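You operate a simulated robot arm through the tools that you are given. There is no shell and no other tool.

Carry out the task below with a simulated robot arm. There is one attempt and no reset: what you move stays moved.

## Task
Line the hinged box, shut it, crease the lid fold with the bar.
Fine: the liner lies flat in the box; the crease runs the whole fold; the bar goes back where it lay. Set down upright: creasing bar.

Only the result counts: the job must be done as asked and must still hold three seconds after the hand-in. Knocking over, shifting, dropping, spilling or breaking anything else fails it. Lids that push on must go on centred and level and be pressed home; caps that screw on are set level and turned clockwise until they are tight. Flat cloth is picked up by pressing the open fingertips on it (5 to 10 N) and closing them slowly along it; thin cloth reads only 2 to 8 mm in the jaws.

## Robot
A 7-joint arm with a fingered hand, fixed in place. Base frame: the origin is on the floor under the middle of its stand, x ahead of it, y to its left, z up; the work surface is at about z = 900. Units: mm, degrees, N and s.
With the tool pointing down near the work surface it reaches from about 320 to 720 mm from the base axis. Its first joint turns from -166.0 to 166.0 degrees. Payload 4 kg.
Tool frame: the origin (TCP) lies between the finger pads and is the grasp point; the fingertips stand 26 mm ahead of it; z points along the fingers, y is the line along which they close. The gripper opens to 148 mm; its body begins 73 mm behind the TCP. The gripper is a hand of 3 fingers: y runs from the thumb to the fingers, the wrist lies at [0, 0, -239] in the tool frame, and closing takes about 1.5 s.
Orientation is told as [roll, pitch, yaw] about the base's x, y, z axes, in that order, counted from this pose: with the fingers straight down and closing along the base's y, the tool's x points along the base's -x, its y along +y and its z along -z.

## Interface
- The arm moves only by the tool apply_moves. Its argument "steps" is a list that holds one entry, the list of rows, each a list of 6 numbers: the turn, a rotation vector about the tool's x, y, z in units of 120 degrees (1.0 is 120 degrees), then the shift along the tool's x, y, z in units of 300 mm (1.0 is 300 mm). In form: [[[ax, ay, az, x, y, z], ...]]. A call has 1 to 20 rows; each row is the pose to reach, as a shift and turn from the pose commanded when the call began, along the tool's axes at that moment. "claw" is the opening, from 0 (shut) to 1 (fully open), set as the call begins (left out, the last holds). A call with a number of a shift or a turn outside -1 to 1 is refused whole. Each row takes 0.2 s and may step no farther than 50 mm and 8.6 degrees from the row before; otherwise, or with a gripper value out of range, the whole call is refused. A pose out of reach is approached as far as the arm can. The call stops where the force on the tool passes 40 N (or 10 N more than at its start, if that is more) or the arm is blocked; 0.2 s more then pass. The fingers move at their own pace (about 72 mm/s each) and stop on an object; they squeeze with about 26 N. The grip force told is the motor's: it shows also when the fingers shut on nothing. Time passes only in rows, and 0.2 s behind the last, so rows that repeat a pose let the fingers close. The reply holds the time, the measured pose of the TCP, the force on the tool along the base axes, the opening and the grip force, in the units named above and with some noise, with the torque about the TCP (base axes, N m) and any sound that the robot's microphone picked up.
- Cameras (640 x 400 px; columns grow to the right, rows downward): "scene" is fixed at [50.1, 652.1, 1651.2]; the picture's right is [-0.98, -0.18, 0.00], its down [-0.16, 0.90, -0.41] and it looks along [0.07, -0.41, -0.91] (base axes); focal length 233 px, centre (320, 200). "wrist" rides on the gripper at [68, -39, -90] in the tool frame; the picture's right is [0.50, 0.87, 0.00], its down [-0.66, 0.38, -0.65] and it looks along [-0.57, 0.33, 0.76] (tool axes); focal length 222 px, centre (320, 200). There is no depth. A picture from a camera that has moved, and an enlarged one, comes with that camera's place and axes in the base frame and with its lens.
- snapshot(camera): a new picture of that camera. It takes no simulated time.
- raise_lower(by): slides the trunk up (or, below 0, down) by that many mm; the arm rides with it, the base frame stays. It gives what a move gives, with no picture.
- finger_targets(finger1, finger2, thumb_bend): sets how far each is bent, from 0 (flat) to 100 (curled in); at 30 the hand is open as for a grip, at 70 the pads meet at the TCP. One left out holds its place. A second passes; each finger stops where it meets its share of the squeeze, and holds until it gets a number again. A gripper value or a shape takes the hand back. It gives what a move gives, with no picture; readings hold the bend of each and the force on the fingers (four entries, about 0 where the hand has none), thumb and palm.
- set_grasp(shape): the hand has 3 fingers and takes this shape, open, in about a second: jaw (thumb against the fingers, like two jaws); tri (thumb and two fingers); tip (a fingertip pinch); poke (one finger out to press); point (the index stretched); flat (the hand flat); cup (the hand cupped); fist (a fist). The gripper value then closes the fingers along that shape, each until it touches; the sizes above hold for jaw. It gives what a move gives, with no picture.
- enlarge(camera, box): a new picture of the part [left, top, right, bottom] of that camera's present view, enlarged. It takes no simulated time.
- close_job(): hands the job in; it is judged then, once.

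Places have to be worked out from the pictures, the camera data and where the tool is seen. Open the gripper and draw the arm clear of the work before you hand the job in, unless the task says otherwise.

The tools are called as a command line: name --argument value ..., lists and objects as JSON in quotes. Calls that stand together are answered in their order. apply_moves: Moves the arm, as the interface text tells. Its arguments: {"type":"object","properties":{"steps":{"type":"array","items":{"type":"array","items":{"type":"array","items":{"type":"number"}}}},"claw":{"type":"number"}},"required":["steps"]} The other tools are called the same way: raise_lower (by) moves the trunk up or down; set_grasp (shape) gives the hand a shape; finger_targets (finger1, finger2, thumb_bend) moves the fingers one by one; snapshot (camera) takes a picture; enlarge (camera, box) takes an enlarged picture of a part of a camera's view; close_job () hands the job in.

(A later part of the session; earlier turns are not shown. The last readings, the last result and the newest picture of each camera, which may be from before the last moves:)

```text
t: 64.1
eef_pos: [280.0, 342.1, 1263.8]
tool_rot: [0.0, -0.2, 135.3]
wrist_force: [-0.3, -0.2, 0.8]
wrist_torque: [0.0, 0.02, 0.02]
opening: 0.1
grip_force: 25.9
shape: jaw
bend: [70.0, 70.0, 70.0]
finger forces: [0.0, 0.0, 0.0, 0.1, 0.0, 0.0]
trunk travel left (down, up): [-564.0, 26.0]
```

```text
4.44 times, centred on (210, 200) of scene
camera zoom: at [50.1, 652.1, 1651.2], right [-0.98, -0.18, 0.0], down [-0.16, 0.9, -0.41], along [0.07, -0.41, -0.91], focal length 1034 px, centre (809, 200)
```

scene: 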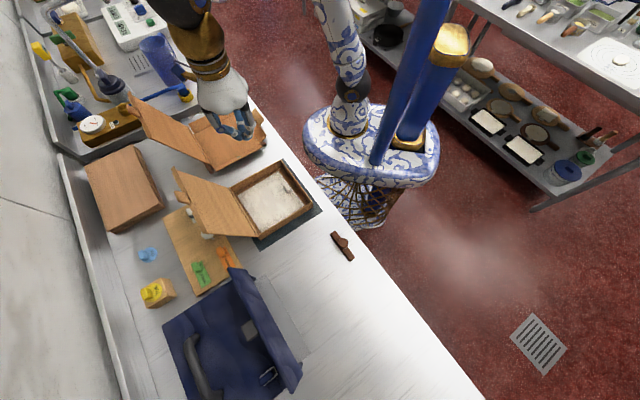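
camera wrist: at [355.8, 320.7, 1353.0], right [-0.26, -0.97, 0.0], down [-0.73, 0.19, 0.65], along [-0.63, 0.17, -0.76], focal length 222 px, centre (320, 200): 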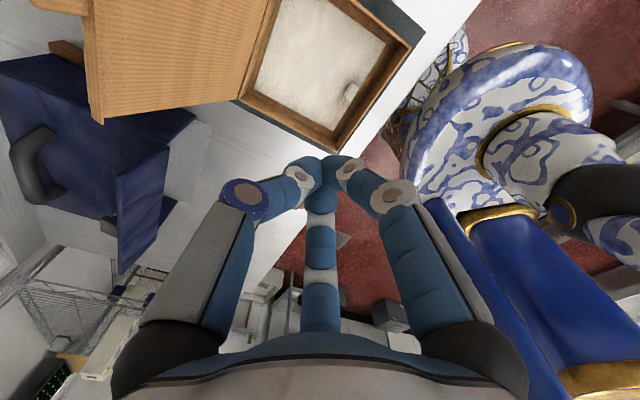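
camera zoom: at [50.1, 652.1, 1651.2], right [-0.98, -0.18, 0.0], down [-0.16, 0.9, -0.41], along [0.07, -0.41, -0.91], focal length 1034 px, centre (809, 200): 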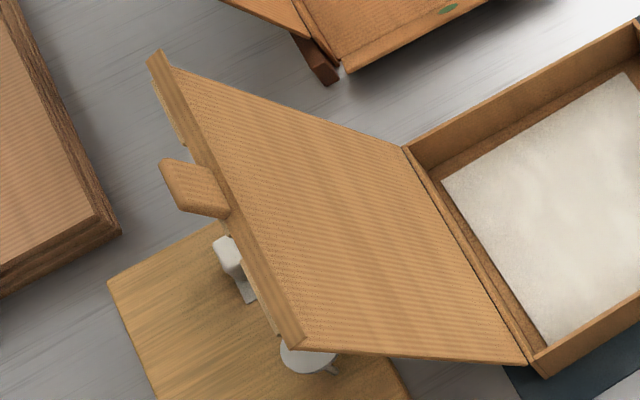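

The lid has a front lip and a sturdy pull tongue in the middle (tongue top at about n≈635, z≈1165). I'll move the closed hand above and behind it at z≈1264.

apply_moves --steps '[[[0, 0, 0, -0.0045, -0.1083, 0], [0, 0, 0, -0.0089, -0.2167, 0], [0, 0, 0, -0.0134, -0.325, 0], [0, 0, 0, -0.0179, -0.4333, 0], [0, 0, 0, -0.0223, -0.5417, 0], [0, 0, 0, -0.0268, -0.65, 0], [0, 0, 0, -0.0312, -0.7583, 0], [0, 0, 0, -0.0357, -0.8667, 0], [0, 0, 0, -0.0357, -0.8667, 0]]]'

snapshot --camera "wrist"

snapshot --camera "scene"

```text
t: 66.1
eef_pos: [395.6, 459.0, 1234.0]
tool_rot: [-0.2, -0.1, 135.1]
wrist_force: [0.2, 0.5, 0.6]
wrist_torque: [0.0, -0.02, -0.02]
opening: 0.3
grip_force: 25.7
shape: jaw
bend: [70.0, 70.0, 70.0]
finger forces: [0.1, 0.1, 0.0, 0.0, 0.1, 0.1]
out of reach, approached as far as the arm can: row 5, 6, 7, 8, 9
trunk travel left (down, up): [-564.0, 26.0]
```

```text
taken
camera wrist: at [470.5, 438.1, 1322.8], right [-0.26, -0.97, 0.0], down [-0.73, 0.19, 0.65], along [-0.63, 0.17, -0.76], focal length 222 px, centre (320, 200)
```

wrist: 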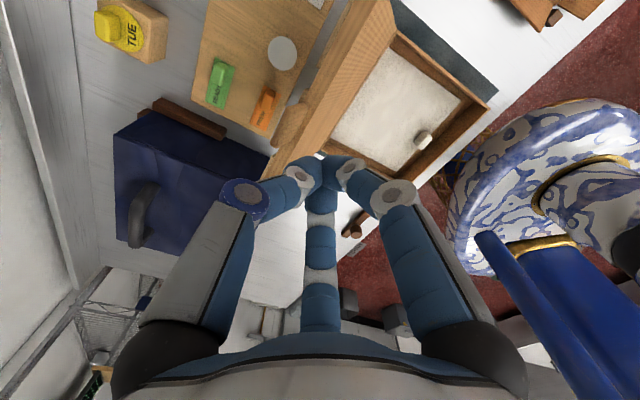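

```text
taken
```

scene: 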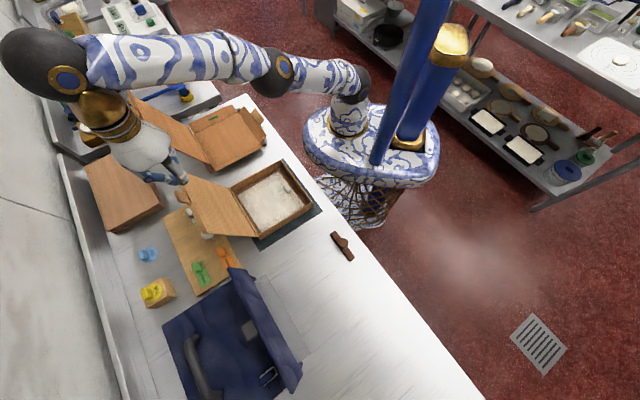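

The arm runs out of reach with the tool vertical, so I need to tilt the fingertips outward for the lid. First I'll back off a bit toward the robot and see which pose is taken as commanded.

apply_moves --steps '[[[0, 0, 0, 0, 0.1, 0], [0, 0, 0, 0, 0.2, 0], [0, 0, 0, 0, 0.3, 0], [0, 0, 0, 0, 0.4, 0], [0, 0, 0, 0, 0.4, 0]]]'

```text
t: 67.3
eef_pos: [309.6, 375.3, 1235.4]
tool_rot: [-0.1, -0.2, 135.1]
wrist_force: [-0.2, -0.5, -0.3]
wrist_torque: [0.0, 0.01, 0.01]
opening: 0.3
grip_force: 26.2
shape: jaw
bend: [70.0, 70.0, 70.0]
finger forces: [0.0, 0.0, 0.0, 0.0, 0.0, 0.0]
trunk travel left (down, up): [-564.0, 26.0]
```

The commanded pose follows the real one. I'll raise the trunk slightly for more reach, then tilt the hand 30° outward and carry it over and behind the tongue at z≈1240.

raise_lower --by 24

apply_moves --steps '[[[0.05, 0, 0, -0.0027, -0.077, 0.005], [0.1, 0, 0, -0.0053, -0.154, 0.01], [0.15, 0, 0, -0.008, -0.231, 0.015], [0.2, 0, 0, -0.0107, -0.308, 0.02], [0.25, 0, 0, -0.0134, -0.385, 0.03], [0.25, 0, 0, -0.016, -0.462, 0.04], [0.25, 0, 0, -0.0187, -0.539, 0.045], [0.25, 0, 0, -0.0214, -0.616, 0.05], [0.25, 0, 0, -0.024, -0.693, 0.06], [0.25, 0, 0, -0.0267, -0.77, 0.065], [0.25, 0, 0, -0.0267, -0.77, 0.065]]]'

snapshot --camera "wrist"

snapshot --camera "scene"

```text
t: 68.0
eef_pos: [308.5, 376.4, 1258.3]
tool_rot: [-0.1, -0.1, 135.2]
wrist_force: [1.3, -0.1, -0.7]
wrist_torque: [0.01, 0.0, -0.01]
opening: 0.0
grip_force: 25.8
shape: jaw
bend: [70.0, 70.0, 70.0]
finger forces: [0.0, 0.0, 0.1, 0.1, 0.1, 0.1]
trunk travel left (down, up): [-588.0, 2.0]
```

```text
t: 70.4
eef_pos: [465.2, 546.2, 1240.2]
tool_rot: [-30.2, -0.1, 135.1]
wrist_force: [-0.6, 0.3, -0.4]
wrist_torque: [-0.01, -0.02, -0.01]
opening: 0.0
grip_force: 26.1
shape: jaw
bend: [70.0, 70.0, 70.0]
finger forces: [0.0, 0.0, 0.0, 0.1, 0.1, 0.0]
trunk travel left (down, up): [-588.0, 2.0]
```

```text
taken
camera wrist: at [505.2, 488.4, 1337.5], right [-0.18, -0.88, -0.43], down [-0.93, 0.0, 0.38], along [-0.33, 0.47, -0.82], focal length 222 px, centre (320, 200)
```

wrist: 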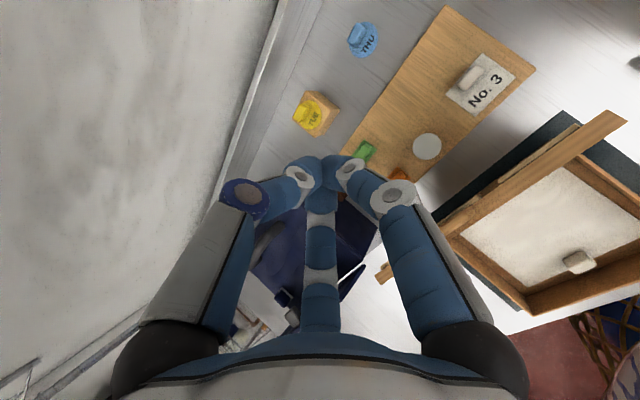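

```text
taken
```

scene: 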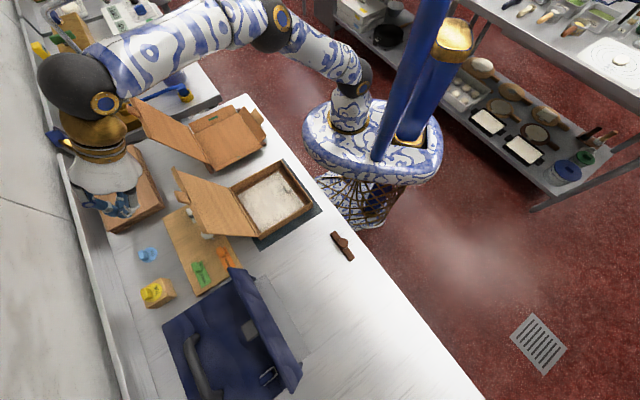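

I'm now behind the lid. I'll zoom in to see the lid edge and tongue from here.

enlarge --camera "wrist" --box '[340, 90, 640, 300]'

enlarge --camera "scene" --box '[50, 120, 260, 260]'

```text
1.90 times, centred on (490, 195) of wrist
camera zoom: at [505.2, 488.4, 1337.5], right [-0.18, -0.88, -0.43], down [-0.93, 0.0, 0.38], along [-0.33, 0.47, -0.82], focal length 423 px, centre (-4, 210)
```

zoom: 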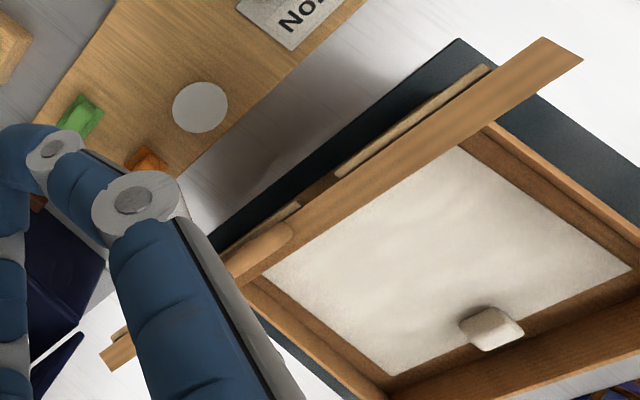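

```text
2.86 times, centred on (155, 190) of scene
camera zoom: at [50.1, 652.1, 1651.2], right [-0.98, -0.18, 0.0], down [-0.16, 0.9, -0.41], along [0.07, -0.41, -0.91], focal length 665 px, centre (791, 229)
```

zoom: 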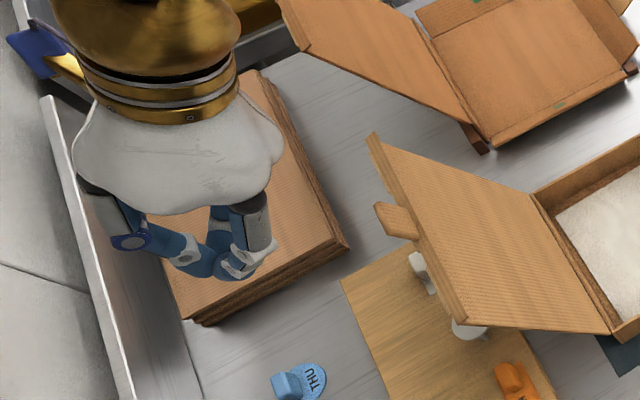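

The lid's top edge is at about z≈1138 with the tongue leaning slightly inward. I'll lower the hand behind it to TCP z≈1155.

apply_moves --steps '[[[0, 0, 0, 0, 0.0354, 0.0613], [0, 0, 0, 0, 0.0709, 0.1227], [0, 0, 0, 0, 0.1063, 0.184], [0, 0, 0, 0, 0.1417, 0.2453], [0, 0, 0, 0, 0.1417, 0.2453]]]'

enlarge --camera "scene" --box '[80, 120, 290, 260]'

snapshot --camera "wrist"

```text
t: 71.6
eef_pos: [465.8, 545.6, 1152.7]
tool_rot: [-30.1, -0.1, 135.0]
wrist_force: [0.0, 0.0, 0.3]
wrist_torque: [0.01, 0.01, -0.01]
opening: 0.0
grip_force: 26.1
shape: jaw
bend: [70.0, 70.0, 70.0]
finger forces: [0.0, 0.1, 0.1, 0.0, 0.1, 0.0]
trunk travel left (down, up): [-588.0, 2.0]
```

```text
2.86 times, centred on (185, 190) of scene
camera zoom: at [50.1, 652.1, 1651.2], right [-0.98, -0.18, 0.0], down [-0.16, 0.9, -0.41], along [0.07, -0.41, -0.91], focal length 665 px, centre (706, 229)
```

zoom: 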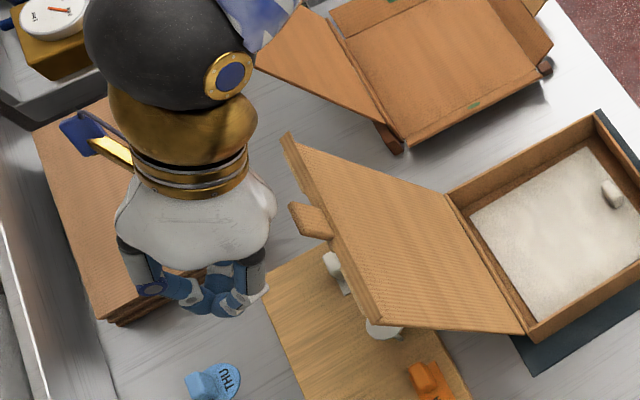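

```text
taken
camera wrist: at [506.9, 488.1, 1250.4], right [-0.18, -0.88, -0.43], down [-0.93, 0.0, 0.38], along [-0.33, 0.47, -0.82], focal length 222 px, centre (320, 200)
```

wrist: 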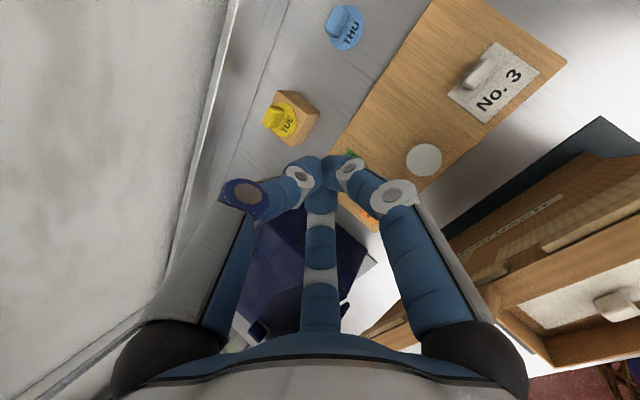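

The hand is aligned behind the tongue. I'll push slowly toward the robot, 75 mm in small steps, watching the force.

apply_moves --steps '[[[0, 0, 0, 0, 0.0271, -0.0156], [0, 0, 0, 0, 0.0541, -0.0313], [0, 0, 0, 0, 0.0812, -0.0469], [0, 0, 0, 0, 0.1083, -0.0625], [0, 0, 0, 0, 0.1353, -0.0781], [0, 0, 0, 0, 0.1624, -0.0938], [0, 0, 0, 0, 0.1894, -0.1094], [0, 0, 0, 0, 0.2165, -0.125], [0, 0, 0, 0, 0.2165, -0.125]]]'

enlarge --camera "scene" --box '[120, 120, 330, 260]'

```text
t: 73.6
eef_pos: [413.7, 491.6, 1154.1]
tool_rot: [-30.1, 0.0, 135.1]
wrist_force: [0.8, 0.0, 0.3]
wrist_torque: [-0.03, 0.01, 0.0]
opening: 0.2
grip_force: 26.2
shape: jaw
bend: [70.0, 70.0, 70.0]
finger forces: [0.4, 0.0, 0.0, 0.0, 0.0, 0.1]
trunk travel left (down, up): [-588.0, 2.0]
```

```text
2.86 times, centred on (225, 190) of scene
camera zoom: at [50.1, 652.1, 1651.2], right [-0.98, -0.18, 0.0], down [-0.16, 0.9, -0.41], along [0.07, -0.41, -0.91], focal length 665 px, centre (591, 229)
```

zoom: 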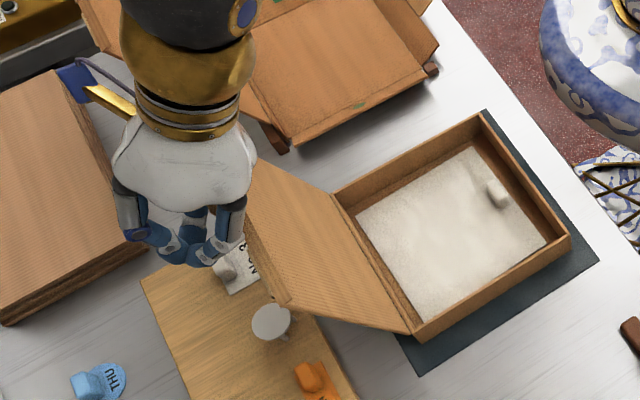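

The lid is turning easily. I'll back off 25 mm to see whether it stays by itself or falls back.

apply_moves --steps '[[[0, 0, 0, 0, -0.0361, 0.0208], [0, 0, 0, 0, -0.0722, 0.0417], [0, 0, 0, 0, -0.0722, 0.0417]]]'

enlarge --camera "scene" --box '[120, 120, 330, 260]'

```text
t: 74.4
eef_pos: [431.1, 510.1, 1156.3]
tool_rot: [-30.1, -0.1, 135.2]
wrist_force: [-0.2, -0.3, 0.2]
wrist_torque: [0.02, 0.01, 0.02]
opening: 0.0
grip_force: 26.1
shape: jaw
bend: [70.0, 70.0, 70.0]
finger forces: [0.2, 0.0, 0.0, 0.0, 0.0, 0.0]
trunk travel left (down, up): [-588.0, 2.0]
```

```text
2.86 times, centred on (225, 190) of scene
camera zoom: at [50.1, 652.1, 1651.2], right [-0.98, -0.18, 0.0], down [-0.16, 0.9, -0.41], along [0.07, -0.41, -0.91], focal length 665 px, centre (591, 229)
```

zoom: 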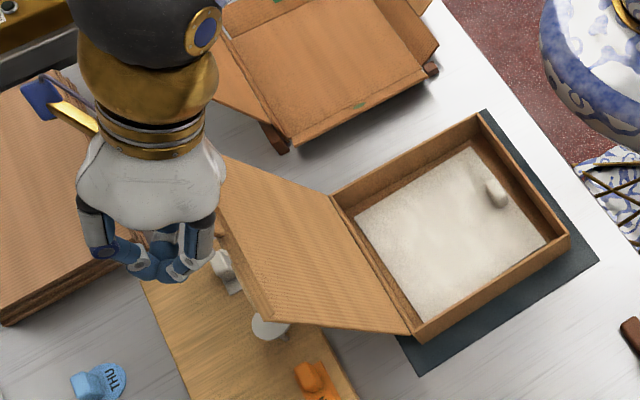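

The hinge is nearly free, so the lid will follow the hand and then fall gently once past upright. I'll push slowly (about 30 mm/s) until it's just past vertical.

apply_moves --steps '[[[0, 0, 0, 0, 0.0192, -0.0111], [0, 0, 0, 0, 0.0385, -0.0222], [0, 0, 0, 0, 0.0577, -0.0333], [0, 0, 0, 0, 0.077, -0.0444], [0, 0, 0, 0, 0.0962, -0.0556], [0, 0, 0, 0, 0.1155, -0.0667], [0, 0, 0, 0, 0.1347, -0.0778], [0, 0, 0, 0, 0.154, -0.0889], [0, 0, 0, 0, 0.1732, -0.1]]]'

enlarge --camera "scene" --box '[120, 120, 330, 260]'

```text
t: 76.4
eef_pos: [389.1, 465.9, 1154.1]
tool_rot: [-30.2, -0.1, 135.0]
wrist_force: [0.2, -0.1, 1.2]
wrist_torque: [0.06, 0.04, -0.01]
opening: 0.0
grip_force: 25.8
shape: jaw
bend: [70.0, 70.0, 70.0]
finger forces: [0.4, 0.0, 0.0, 0.0, 0.1, 0.0]
trunk travel left (down, up): [-588.0, 2.0]
```

```text
2.86 times, centred on (225, 190) of scene
camera zoom: at [50.1, 652.1, 1651.2], right [-0.98, -0.18, 0.0], down [-0.16, 0.9, -0.41], along [0.07, -0.41, -0.91], focal length 665 px, centre (591, 229)
```

zoom: 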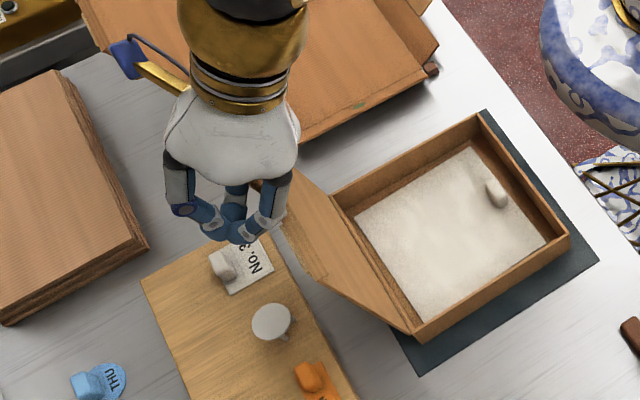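

The lid stands at about 7° from vertical now. I'll keep pushing slowly past upright.

apply_moves --steps '[[[0, 0, 0, 0, 0.0144, -0.0083], [0, 0, 0, 0, 0.0289, -0.0167], [0, 0, 0, 0, 0.0433, -0.025], [0, 0, 0, 0, 0.0577, -0.0333], [0, 0, 0, 0, 0.0722, -0.0417], [0, 0, 0, 0, 0.0866, -0.05], [0, 0, 0, 0, 0.101, -0.0583]]]'

enlarge --camera "scene" --box '[120, 120, 330, 260]'

```text
t: 78.0
eef_pos: [364.1, 442.5, 1154.5]
tool_rot: [-30.1, -0.1, 135.0]
wrist_force: [0.4, 0.1, -1.0]
wrist_torque: [-0.04, 0.01, 0.03]
opening: 0.0
grip_force: 25.8
shape: jaw
bend: [70.0, 70.0, 70.0]
finger forces: [0.1, 0.0, 0.0, 0.0, 0.1, 0.0]
trunk travel left (down, up): [-588.0, 2.0]
```

```text
2.86 times, centred on (225, 190) of scene
camera zoom: at [50.1, 652.1, 1651.2], right [-0.98, -0.18, 0.0], down [-0.16, 0.9, -0.41], along [0.07, -0.41, -0.91], focal length 665 px, centre (591, 229)
```

zoom: 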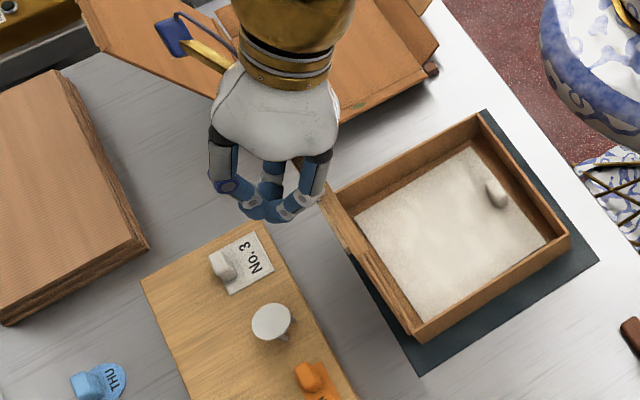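

It's almost exactly vertical. I'll nudge it onward.

apply_moves --steps '[[[0, 0, 0, 0, 0.0087, -0.005], [0, 0, 0, 0, 0.0173, -0.01], [0, 0, 0, 0, 0.026, -0.015], [0, 0, 0, 0, 0.0346, -0.02], [0, 0, 0, 0, 0.0433, -0.025]]]'

enlarge --camera "scene" --box '[140, 120, 350, 260]'

```text
t: 79.2
eef_pos: [353.0, 432.4, 1154.8]
tool_rot: [-30.0, -0.2, 135.1]
wrist_force: [-1.0, -0.8, -0.8]
wrist_torque: [0.02, -0.04, 0.01]
opening: 0.0
grip_force: 25.8
shape: jaw
bend: [70.0, 70.0, 70.0]
finger forces: [0.3, 0.0, 0.0, 0.0, 0.1, 0.0]
trunk travel left (down, up): [-588.0, 2.0]
```

```text
2.86 times, centred on (245, 190) of scene
camera zoom: at [50.1, 652.1, 1651.2], right [-0.98, -0.18, 0.0], down [-0.16, 0.9, -0.41], along [0.07, -0.41, -0.91], focal length 665 px, centre (534, 229)
```

zoom: 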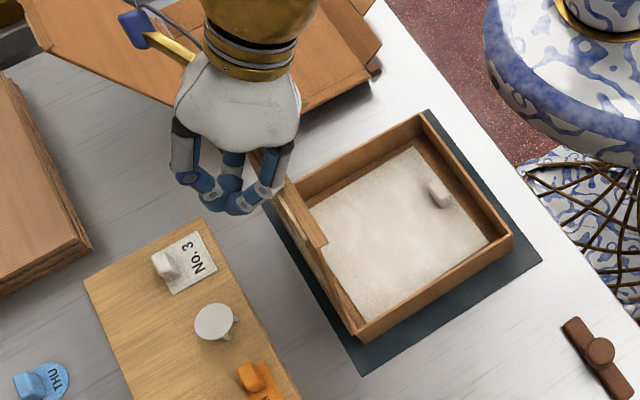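

The lid is past upright and not slamming, so there is some hinge friction. I'll pause briefly and look again.

apply_moves --steps '[[[0, 0, 0, 0, 0, 0], [0, 0, 0, 0, 0, 0]]]'

enlarge --camera "scene" --box '[140, 120, 350, 260]'

```text
t: 79.8
eef_pos: [353.1, 432.6, 1154.4]
tool_rot: [-30.2, -0.1, 135.0]
wrist_force: [1.2, 0.1, -0.7]
wrist_torque: [0.01, 0.02, 0.03]
opening: 0.0
grip_force: 25.8
shape: jaw
bend: [70.0, 70.0, 70.0]
finger forces: [0.2, 0.1, 0.1, 0.1, 0.1, 0.0]
trunk travel left (down, up): [-588.0, 2.0]
```

```text
2.86 times, centred on (245, 190) of scene
camera zoom: at [50.1, 652.1, 1651.2], right [-0.98, -0.18, 0.0], down [-0.16, 0.9, -0.41], along [0.07, -0.41, -0.91], focal length 665 px, centre (534, 229)
```

zoom: 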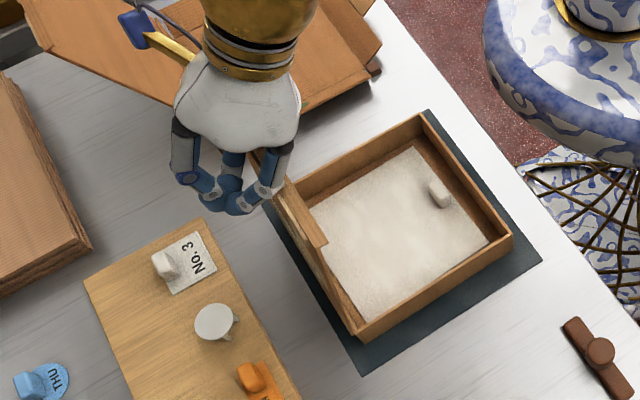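

The lid stays put against the hand (a springy fold). I'll straighten the hand to vertical and follow the arc, pushing the lid down to about 30° past upright.

apply_moves --steps '[[[-0.05, 0, 0, 0, 0.0058, -0.0033], [-0.1, 0, 0, 0, 0.0115, -0.0067], [-0.15, 0, 0, 0, 0.0173, -0.01], [-0.2, 0, 0, 0, 0.026, -0.015], [-0.25, 0, 0, 0, 0.0363, -0.0171], [-0.25, 0, 0, 0, 0.0627, -0.0247], [-0.25, 0, 0, 0, 0.0937, -0.031], [-0.25, 0, 0, 0, 0.123, -0.0402], [-0.25, 0, 0, 0, 0.154, -0.0466], [-0.25, 0, 0, 0, 0.185, -0.053], [-0.25, 0, 0, 0, 0.2147, -0.0547], [-0.25, 0, 0, 0, 0.2447, -0.0565], [-0.25, 0, 0, 0, 0.276, -0.0553]]]'

enlarge --camera "scene" --box '[140, 120, 350, 260]'

snapshot --camera "wrist"

```text
t: 82.6
eef_pos: [296.5, 374.0, 1127.0]
tool_rot: [-0.1, -0.1, 135.1]
wrist_force: [-0.8, 0.3, -0.4]
wrist_torque: [0.03, -0.02, -0.01]
opening: 0.2
grip_force: 25.7
shape: jaw
bend: [70.0, 70.0, 70.0]
finger forces: [0.1, 0.1, 0.1, 0.0, 0.0, 0.1]
trunk travel left (down, up): [-588.0, 2.0]
```

```text
2.86 times, centred on (245, 190) of scene
camera zoom: at [50.1, 652.1, 1651.2], right [-0.98, -0.18, 0.0], down [-0.16, 0.9, -0.41], along [0.07, -0.41, -0.91], focal length 665 px, centre (534, 229)
```

zoom: 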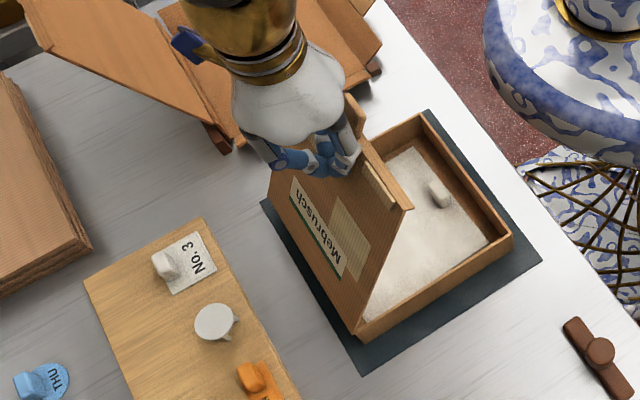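

```text
taken
camera wrist: at [372.8, 353.1, 1216.8], right [-0.26, -0.97, 0.0], down [-0.73, 0.19, 0.65], along [-0.63, 0.17, -0.76], focal length 222 px, centre (320, 200)
```

wrist: 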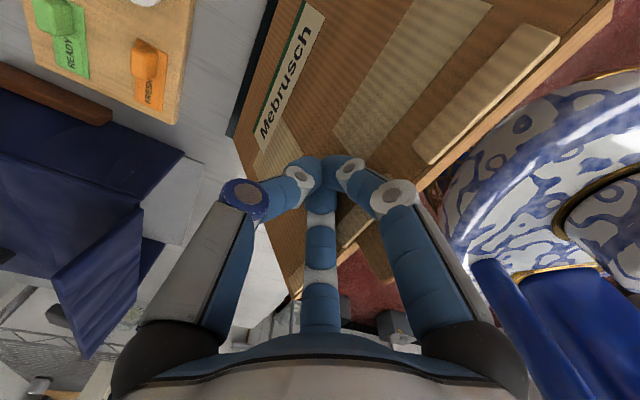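

The lid follows nicely at about −30°. I'll keep following the arc down to about 80° closed.

apply_moves --steps '[[[0, 0, 0, 0, 0.0467, 0.03], [0, 0, 0, 0, 0.0933, 0.0667], [0, 0, 0, 0, 0.11, 0.1033], [0, 0, 0, 0, 0.1267, 0.1433], [0, 0, 0, 0, 0.1533, 0.1767], [0, 0, 0, 0, 0.1833, 0.21], [0, 0, 0, 0, 0.2067, 0.2467], [0, 0, 0, 0, 0.23, 0.2867], [0, 0, 0, 0, 0.2467, 0.3267], [0, 0, 0, 0, 0.26, 0.3667]]]'

enlarge --camera "scene" --box '[160, 130, 370, 270]'

snapshot --camera "wrist"

```text
t: 84.8
eef_pos: [241.0, 319.8, 1016.9]
tool_rot: [-0.1, -0.1, 135.1]
wrist_force: [0.0, -0.3, 0.4]
wrist_torque: [0.0, 0.01, 0.0]
opening: 0.0
grip_force: 26.1
shape: jaw
bend: [70.0, 70.0, 70.0]
finger forces: [0.1, 0.0, 0.0, 0.0, 0.0, 0.0]
trunk travel left (down, up): [-588.0, 2.0]
```

```text
2.86 times, centred on (265, 200) of scene
camera zoom: at [50.1, 652.1, 1651.2], right [-0.98, -0.18, 0.0], down [-0.16, 0.9, -0.41], along [0.07, -0.41, -0.91], focal length 665 px, centre (477, 200)
```

zoom: 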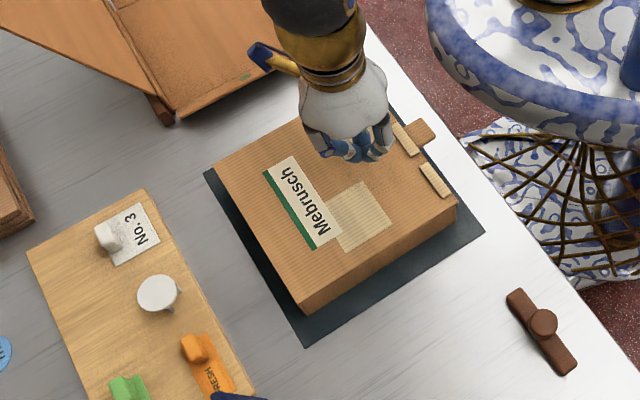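

```text
taken
camera wrist: at [317.1, 298.9, 1106.7], right [-0.26, -0.97, 0.0], down [-0.73, 0.19, 0.65], along [-0.63, 0.17, -0.76], focal length 222 px, centre (320, 200)
```

wrist: 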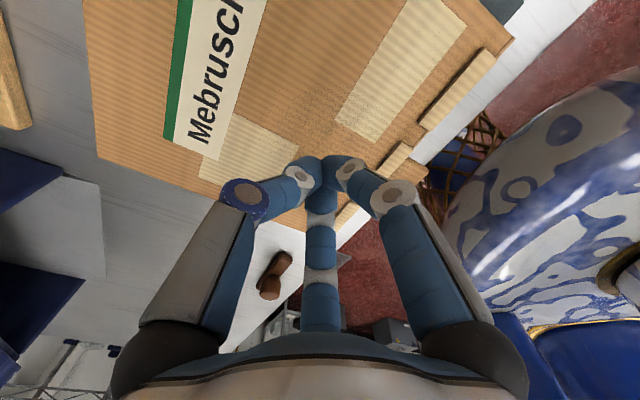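

The lid appears fully down. I'll press it gently near its free edge to make sure it's home, first approaching to just above its surface.

apply_moves --steps '[[[0, 0, 0, 0, 0.0333, 0.04], [0, 0, 0, 0, 0.0667, 0.08], [0, 0, 0, 0, 0.0667, 0.1], [0, 0, 0, 0, 0.0667, 0.11], [0, 0, 0, 0, 0.0667, 0.11]]]'

apply_moves --steps '[[[0, 0, 0, 0, 0, 0.0033], [0, 0, 0, 0, 0, 0.0067], [0, 0, 0, 0, 0, 0.01], [0, 0, 0, 0, 0, 0.0133], [0, 0, 0, 0, 0, 0.0167]]]'

```text
t: 86.0
eef_pos: [226.5, 305.5, 983.9]
tool_rot: [-0.1, -0.1, 135.1]
wrist_force: [-0.6, -0.8, 0.2]
wrist_torque: [0.03, -0.01, 0.03]
opening: 0.0
grip_force: 26.4
shape: jaw
bend: [70.0, 70.0, 70.0]
finger forces: [0.0, 0.0, 0.0, 0.1, 0.0, 0.0]
trunk travel left (down, up): [-588.0, 2.0]
```

```text
t: 87.2
eef_pos: [227.4, 305.7, 980.0]
tool_rot: [-0.1, -0.1, 135.1]
wrist_force: [-1.6, 0.7, 11.7]
wrist_torque: [0.04, 0.06, 0.01]
opening: 0.1
grip_force: 26.4
shape: jaw
bend: [70.0, 70.0, 70.0]
finger forces: [0.0, 0.0, 0.0, 0.0, 0.0, 0.0]
trunk travel left (down, up): [-588.0, 2.0]
```

Contact at TCP z≈980 with about 12 N, so the lid is seated (top ≈ z 953). I'll rise and check that it stays shut.

apply_moves --steps '[[[0, 0, 0, 0, 0, -0.02], [0, 0, 0, 0, 0, -0.1], [0, 0, 0, 0, 0, -0.2], [0, 0, 0, 0, 0, -0.35], [0, 0, 0, 0, 0, -0.5], [0, 0, 0, 0, 0, -0.6], [0, 0, 0, 0, 0, -0.6]]]'

snapshot --camera "wrist"

enlarge --camera "scene" --box '[180, 140, 350, 260]'

```text
t: 88.8
eef_pos: [228.5, 303.1, 1158.9]
tool_rot: [0.0, 0.0, 135.1]
wrist_force: [-0.3, -0.4, -0.2]
wrist_torque: [-0.03, -0.01, -0.01]
opening: 0.2
grip_force: 26.1
shape: jaw
bend: [70.0, 70.0, 70.0]
finger forces: [0.1, 0.1, 0.1, 0.1, 0.1, 0.0]
trunk travel left (down, up): [-588.0, 2.0]
```

```text
taken
camera wrist: at [305.0, 282.2, 1248.2], right [-0.26, -0.97, 0.0], down [-0.73, 0.19, 0.65], along [-0.63, 0.17, -0.76], focal length 222 px, centre (320, 200)
```

wrist: 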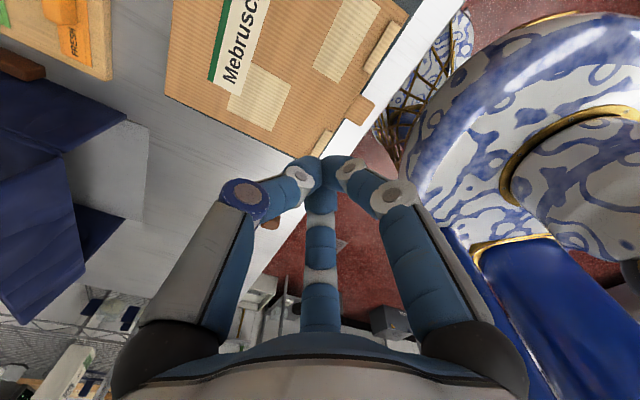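

```text
3.33 times, centred on (265, 200) of scene
camera zoom: at [50.1, 652.1, 1651.2], right [-0.98, -0.18, 0.0], down [-0.16, 0.9, -0.41], along [0.07, -0.41, -0.91], focal length 776 px, centre (503, 200)
```

zoom: 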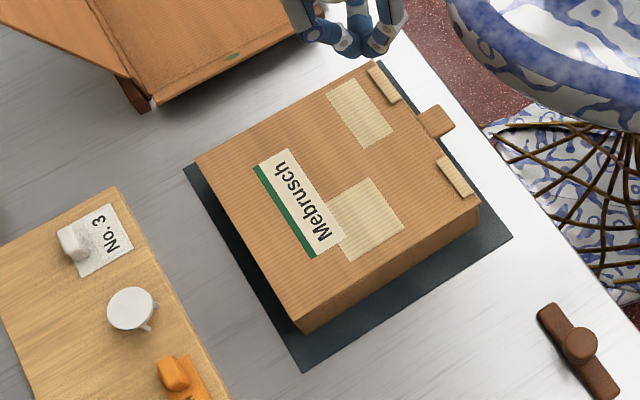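

The lid stays shut. Now for the bar: I'll move above it (about (11, 464)) with the hand open and look closely.

apply_moves --steps '[[[0, 0, 0, -0.0891, 0.0133, 0.01], [0, 0, 0, -0.1781, 0.0265, 0.03], [0, 0, 0, -0.2672, 0.0398, 0.06], [0, 0, 0, -0.3562, 0.053, 0.1], [0, 0, 0, -0.4453, 0.0663, 0.14], [0, 0, 0, -0.5343, 0.0795, 0.18], [0, 0, 0, -0.6234, 0.0928, 0.22], [0, 0, 0, -0.7124, 0.106, 0.26], [0, 0, 0, -0.8015, 0.1193, 0.3], [0, 0, 0, -0.8905, 0.1325, 0.33], [0, 0, 0, -0.8905, 0.1325, 0.33]]]' --claw 0.65

snapshot --camera "wrist"

enlarge --camera "wrist" --box '[200, 40, 440, 190]'

```text
t: 91.2
eef_pos: [11.7, 465.2, 1059.5]
tool_rot: [-0.1, -0.1, 135.1]
wrist_force: [0.7, 0.2, 0.7]
wrist_torque: [0.0, 0.02, 0.0]
opening: 96.4
grip_force: 0.1
shape: jaw
bend: [30.0, 30.0, 70.0]
finger forces: [0.1, 0.0, 0.0, 0.0, 0.1, 0.1]
trunk travel left (down, up): [-588.0, 2.0]
```

```text
taken
camera wrist: at [86.4, 443.0, 1149.6], right [-0.26, -0.97, 0.0], down [-0.73, 0.19, 0.65], along [-0.63, 0.17, -0.76], focal length 222 px, centre (320, 200)
```

wrist: 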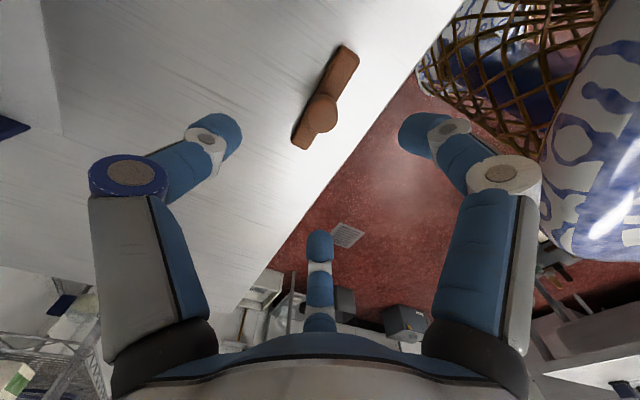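

```text
2.67 times, centred on (320, 115) of wrist
camera zoom: at [86.4, 443.0, 1149.6], right [-0.26, -0.97, 0.0], down [-0.73, 0.19, 0.65], along [-0.63, 0.17, -0.76], focal length 592 px, centre (320, 427)
```

zoom: 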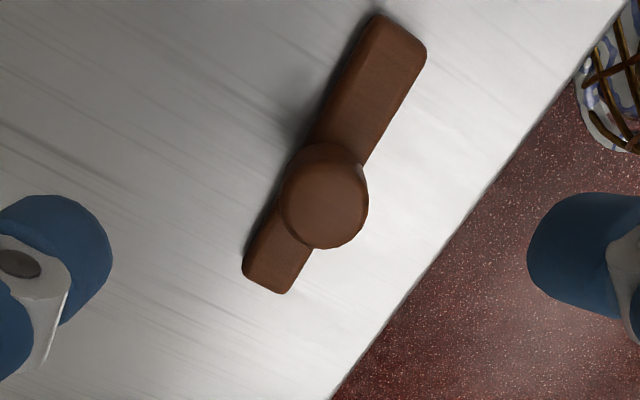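

The knob is at about (13, 461), top z≈942, and the bar axis at about 136°. I'll centre on it and descend so that the tips end just above the bar's top face.

apply_moves --steps '[[[0, 0, 0, 0.0113, 0.0005, 0.1], [0, 0, 0, 0.0113, 0.0005, 0.2], [0, 0, 0, 0.0113, 0.0005, 0.28], [0, 0, 0, 0.0113, 0.0005, 0.32], [0, 0, 0, 0.0113, 0.0005, 0.32]]]' --claw 0.5

snapshot --camera "wrist"

enlarge --camera "wrist" --box '[200, 60, 440, 230]'

```text
t: 92.4
eef_pos: [12.2, 463.8, 963.1]
tool_rot: [-0.2, -0.2, 135.0]
wrist_force: [-0.8, -0.4, 0.0]
wrist_torque: [-0.02, -0.02, -0.01]
opening: 74.6
grip_force: 0.1
shape: jaw
bend: [36.0, 36.0, 70.0]
finger forces: [0.1, 0.1, 0.1, 0.0, 0.0, 0.0]
trunk travel left (down, up): [-588.0, 2.0]
```

```text
taken
camera wrist: at [88.9, 442.9, 1053.5], right [-0.26, -0.97, 0.0], down [-0.73, 0.19, 0.65], along [-0.63, 0.17, -0.76], focal length 222 px, centre (320, 200)
```

wrist: 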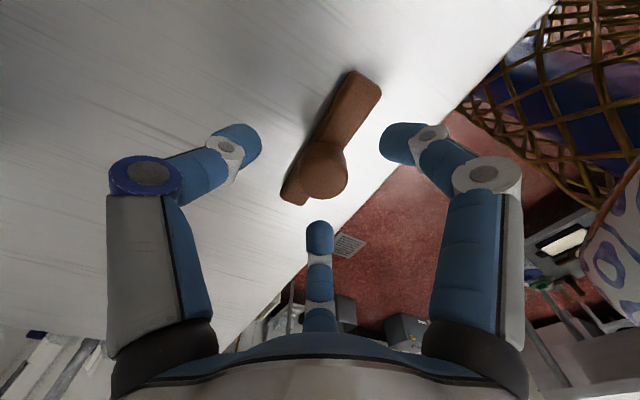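

```text
2.35 times, centred on (320, 145) of wrist
camera zoom: at [88.9, 442.9, 1053.5], right [-0.26, -0.97, 0.0], down [-0.73, 0.19, 0.65], along [-0.63, 0.17, -0.76], focal length 523 px, centre (320, 329)
```

zoom: 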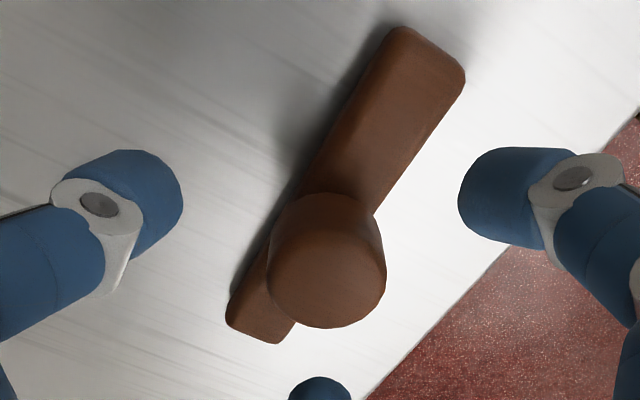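

The hand is nearly centred over the knob (about 2 mm off). I'll adjust and lower to TCP z≈947.

apply_moves --steps '[[[0, 0, 0, 0.0067, 0.0017, 0.02], [0, 0, 0, 0.0067, 0.0017, 0.04], [0, 0, 0, 0.0067, 0.0017, 0.053], [0, 0, 0, 0.0067, 0.0017, 0.053]]]' --claw 0.42

enlarge --camera "wrist" --box '[200, 60, 440, 230]'

```text
t: 93.4
eef_pos: [15.1, 462.2, 948.8]
tool_rot: [0.0, -0.1, 135.1]
wrist_force: [0.1, -0.3, 0.0]
wrist_torque: [-0.01, 0.0, -0.04]
opening: 62.4
grip_force: 0.2
shape: jaw
bend: [77.0, 77.0, 70.0]
finger forces: [0.0, 0.1, 0.1, 0.0, 0.0, 0.0]
trunk travel left (down, up): [-588.0, 2.0]
```

```text
2.35 times, centred on (320, 145) of wrist
camera zoom: at [90.8, 440.9, 1037.5], right [-0.26, -0.97, 0.0], down [-0.73, 0.19, 0.65], along [-0.63, 0.17, -0.76], focal length 523 px, centre (320, 329)
```

zoom: 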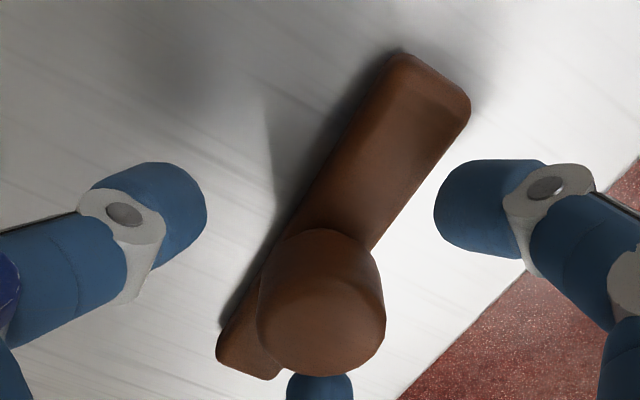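

The fingers surround the knob above the bar. I'll close on it.

apply_moves --steps '[[[0, 0, 0, 0, 0, 0], [0, 0, 0, 0, 0, 0], [0, 0, 0, 0, 0, 0], [0, 0, 0, 0, 0, 0], [0, 0, 0, 0, 0, 0], [0, 0, 0, 0, 0, 0]]]' --claw 0.0

enlarge --camera "wrist" --box '[200, 60, 440, 230]'

```text
t: 94.8
eef_pos: [14.2, 463.2, 948.5]
tool_rot: [-0.2, -0.1, 135.1]
wrist_force: [-0.1, 0.3, -0.4]
wrist_torque: [0.01, 0.0, -0.05]
opening: 24.9
grip_force: 25.9
shape: jaw
bend: [75.0, 76.0, 70.0]
finger forces: [22.9, 23.2, 0.0, 0.0, 22.7, 0.0]
trunk travel left (down, up): [-588.0, 2.0]
```

```text
2.35 times, centred on (320, 145) of wrist
camera zoom: at [90.8, 441.0, 1037.6], right [-0.26, -0.97, 0.0], down [-0.73, 0.19, 0.65], along [-0.63, 0.17, -0.76], focal length 523 px, centre (320, 329)
```

zoom: 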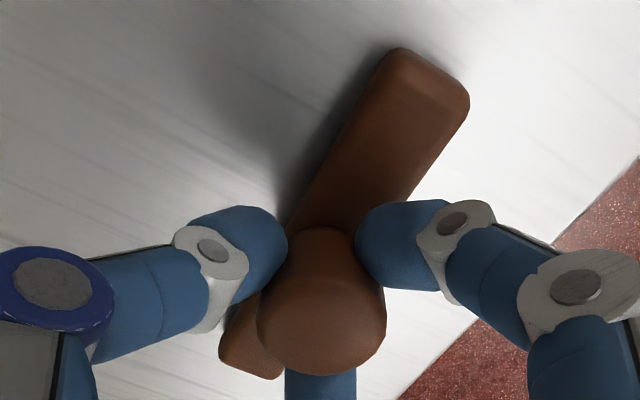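

A symmetric, firm grip (about 23 N on each digit). I'll lift the bar slowly by 90 mm and check.

apply_moves --steps '[[[0, 0, 0, 0, 0, -0.01], [0, 0, 0, 0, 0, -0.03], [0, 0, 0, 0, 0, -0.07], [0, 0, 0, 0, 0, -0.12], [0, 0, 0, 0, 0, -0.18], [0, 0, 0, 0, 0, -0.24], [0, 0, 0, 0, 0, -0.28], [0, 0, 0, 0, 0, -0.3], [0, 0, 0, 0, 0, -0.3]]]'

enlarge --camera "wrist" --box '[200, 60, 440, 230]'

enlarge --camera "scene" --box '[250, 180, 400, 290]'

```text
t: 96.8
eef_pos: [13.7, 461.5, 1039.9]
tool_rot: [-0.2, -0.2, 135.1]
wrist_force: [-1.0, 0.5, -1.2]
wrist_torque: [-0.01, 0.01, 0.04]
opening: 25.0
grip_force: 26.0
shape: jaw
bend: [75.0, 76.0, 70.0]
finger forces: [23.0, 23.1, 0.1, 0.1, 22.8, 0.1]
trunk travel left (down, up): [-588.0, 2.0]
```

```text
2.35 times, centred on (320, 145) of wrist
camera zoom: at [89.8, 440.0, 1128.2], right [-0.26, -0.97, 0.0], down [-0.73, 0.19, 0.65], along [-0.63, 0.17, -0.76], focal length 523 px, centre (320, 329)
```

zoom: 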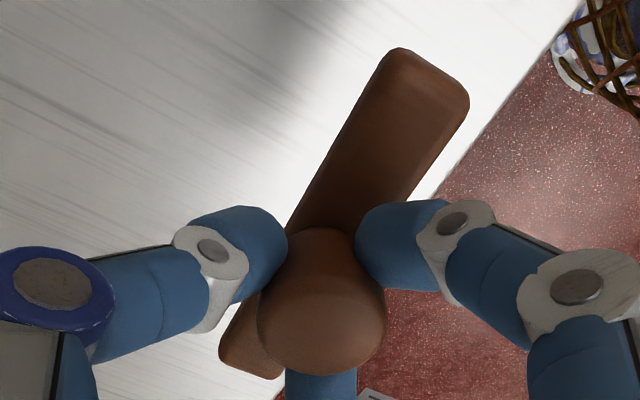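

```text
3.64 times, centred on (325, 235) of scene
camera zoom: at [50.1, 652.1, 1651.2], right [-0.98, -0.18, 0.0], down [-0.16, 0.9, -0.41], along [0.07, -0.41, -0.91], focal length 846 px, centre (302, 73)
```

zoom: 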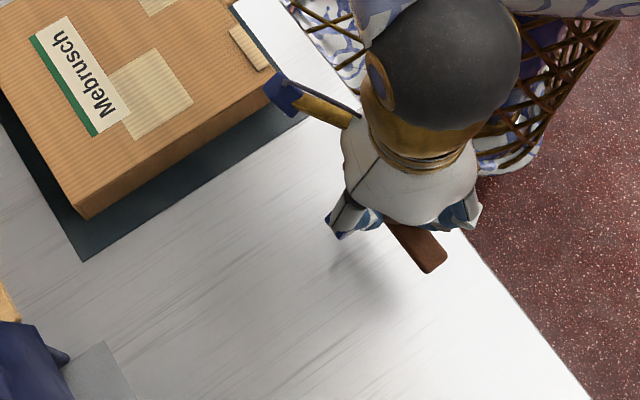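

The bar is held firmly and level. I'll carry it over the shut lid toward the far (hinge) side, well above everything.

apply_moves --steps '[[[0, 0, 0, 0.0216, -0.0114, -0.03], [0, 0, 0, 0.0719, -0.0381, -0.04], [0, 0, 0, 0.1438, -0.0763, -0.04], [0, 0, 0, 0.2301, -0.122, -0.04], [0, 0, 0, 0.3164, -0.1678, -0.04], [0, 0, 0, 0.4026, -0.2135, -0.04], [0, 0, 0, 0.4889, -0.2593, -0.04], [0, 0, 0, 0.5752, -0.305, -0.04], [0, 0, 0, 0.6471, -0.3432, -0.04], [0, 0, 0, 0.6974, -0.3699, -0.04], [0, 0, 0, 0.719, -0.3813, -0.04], [0, 0, 0, 0.719, -0.3813, -0.04]]]'

apply_moves --steps '[[[0, 0, 0, 0.014, -0.0086, 0], [0, 0, 0, 0.0467, -0.0287, 0], [0, 0, 0, 0.0934, -0.0573, 0], [0, 0, 0, 0.1494, -0.0917, 0], [0, 0, 0, 0.2054, -0.1261, 0], [0, 0, 0, 0.2615, -0.1605, 0], [0, 0, 0, 0.3175, -0.1949, 0], [0, 0, 0, 0.3735, -0.2293, 0], [0, 0, 0, 0.4202, -0.258, 0], [0, 0, 0, 0.4529, -0.2781, 0], [0, 0, 0, 0.467, -0.2867, 0], [0, 0, 0, 0.467, -0.2867, 0]]]'

snapshot --camera "wrist"

snapshot --camera "scene"

```text
t: 99.4
eef_pos: [246.9, 390.8, 1050.4]
tool_rot: [0.0, -0.1, 135.1]
wrist_force: [-0.1, -0.1, -1.8]
wrist_torque: [-0.04, -0.02, 0.03]
opening: 24.6
grip_force: 25.9
shape: jaw
bend: [75.0, 76.0, 70.0]
finger forces: [22.9, 23.2, 0.0, 0.2, 22.9, 0.0]
trunk travel left (down, up): [-588.0, 2.0]
```

```text
t: 102.0
eef_pos: [408.4, 353.2, 1050.4]
tool_rot: [-0.1, -0.1, 135.1]
wrist_force: [0.0, -0.3, -1.2]
wrist_torque: [0.0, -0.04, 0.0]
opening: 24.8
grip_force: 25.7
shape: jaw
bend: [75.0, 76.0, 70.0]
finger forces: [22.7, 23.3, 0.1, 0.0, 22.7, 0.0]
trunk travel left (down, up): [-588.0, 2.0]
```

```text
taken
camera wrist: at [483.6, 331.5, 1140.1], right [-0.26, -0.97, 0.0], down [-0.73, 0.19, 0.65], along [-0.63, 0.17, -0.76], focal length 222 px, centre (320, 200)
```

wrist: 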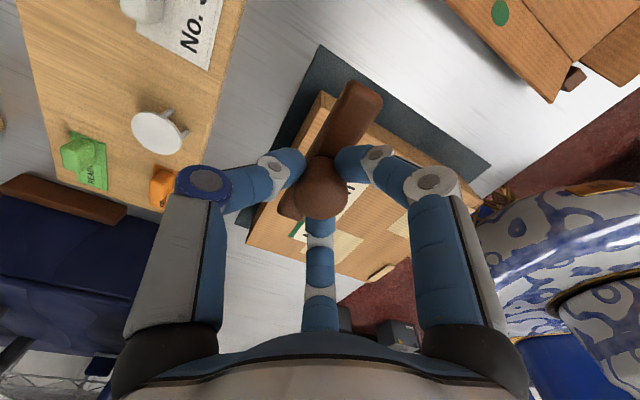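

```text
taken
```

scene: 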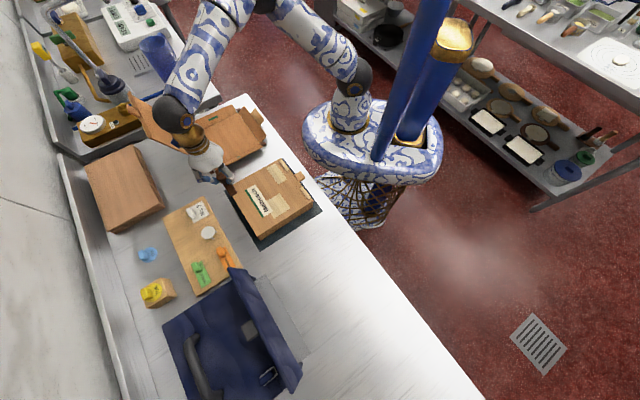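

The bar hovers at the right end of the fold. I'll zoom in to locate the fold line relative to the bar.

enlarge --camera "wrist" --box '[220, 40, 420, 240]'

enlarge --camera "scene" --box '[190, 140, 300, 240]'

```text
2.00 times, centred on (320, 140) of wrist
camera zoom: at [483.6, 331.5, 1140.1], right [-0.26, -0.97, 0.0], down [-0.73, 0.19, 0.65], along [-0.63, 0.17, -0.76], focal length 444 px, centre (320, 320)
```

zoom: 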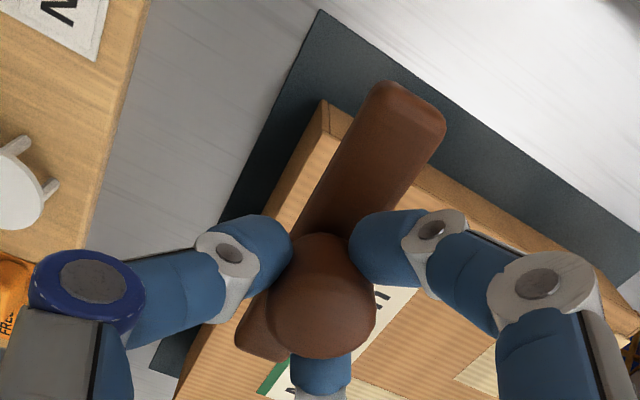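

```text
4.00 times, centred on (245, 190) of scene
camera zoom: at [50.1, 652.1, 1651.2], right [-0.98, -0.18, 0.0], down [-0.16, 0.9, -0.41], along [0.07, -0.41, -0.91], focal length 931 px, centre (620, 240)
```

zoom: 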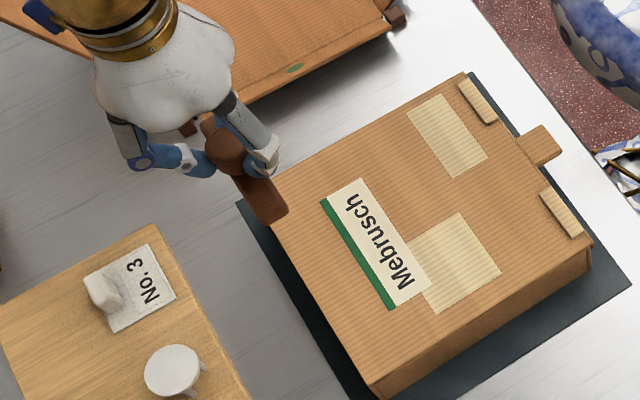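

I'll zoom further on the box corner at the fold to identify edges properly.

enlarge --camera "wrist" --box '[270, 40, 400, 130]'

enlarge --camera "scene" --box '[220, 180, 270, 225]'

```text
4.44 times, centred on (335, 85) of wrist
camera zoom: at [483.6, 331.5, 1140.1], right [-0.26, -0.97, 0.0], down [-0.73, 0.19, 0.65], along [-0.63, 0.17, -0.76], focal length 987 px, centre (253, 711)
```

zoom: 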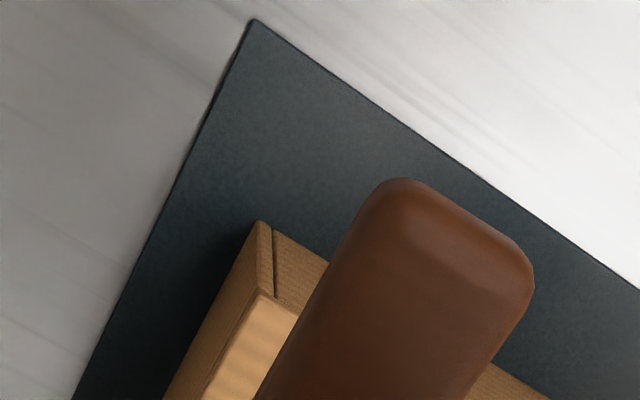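

```text
8.89 times, centred on (245, 202) of scene
camera zoom: at [50.1, 652.1, 1651.2], right [-0.98, -0.18, 0.0], down [-0.16, 0.9, -0.41], along [0.07, -0.41, -0.91], focal length 2069 px, centre (987, 178)
```

zoom: 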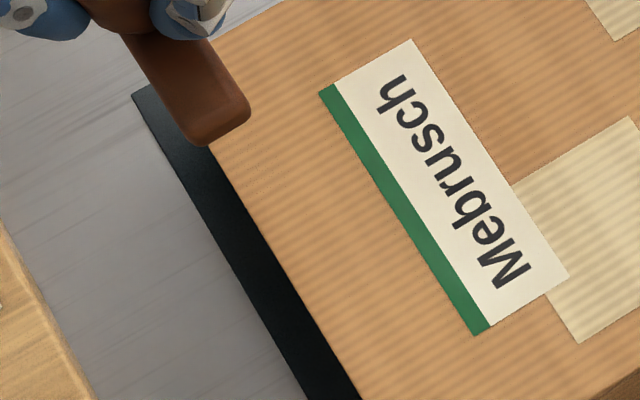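

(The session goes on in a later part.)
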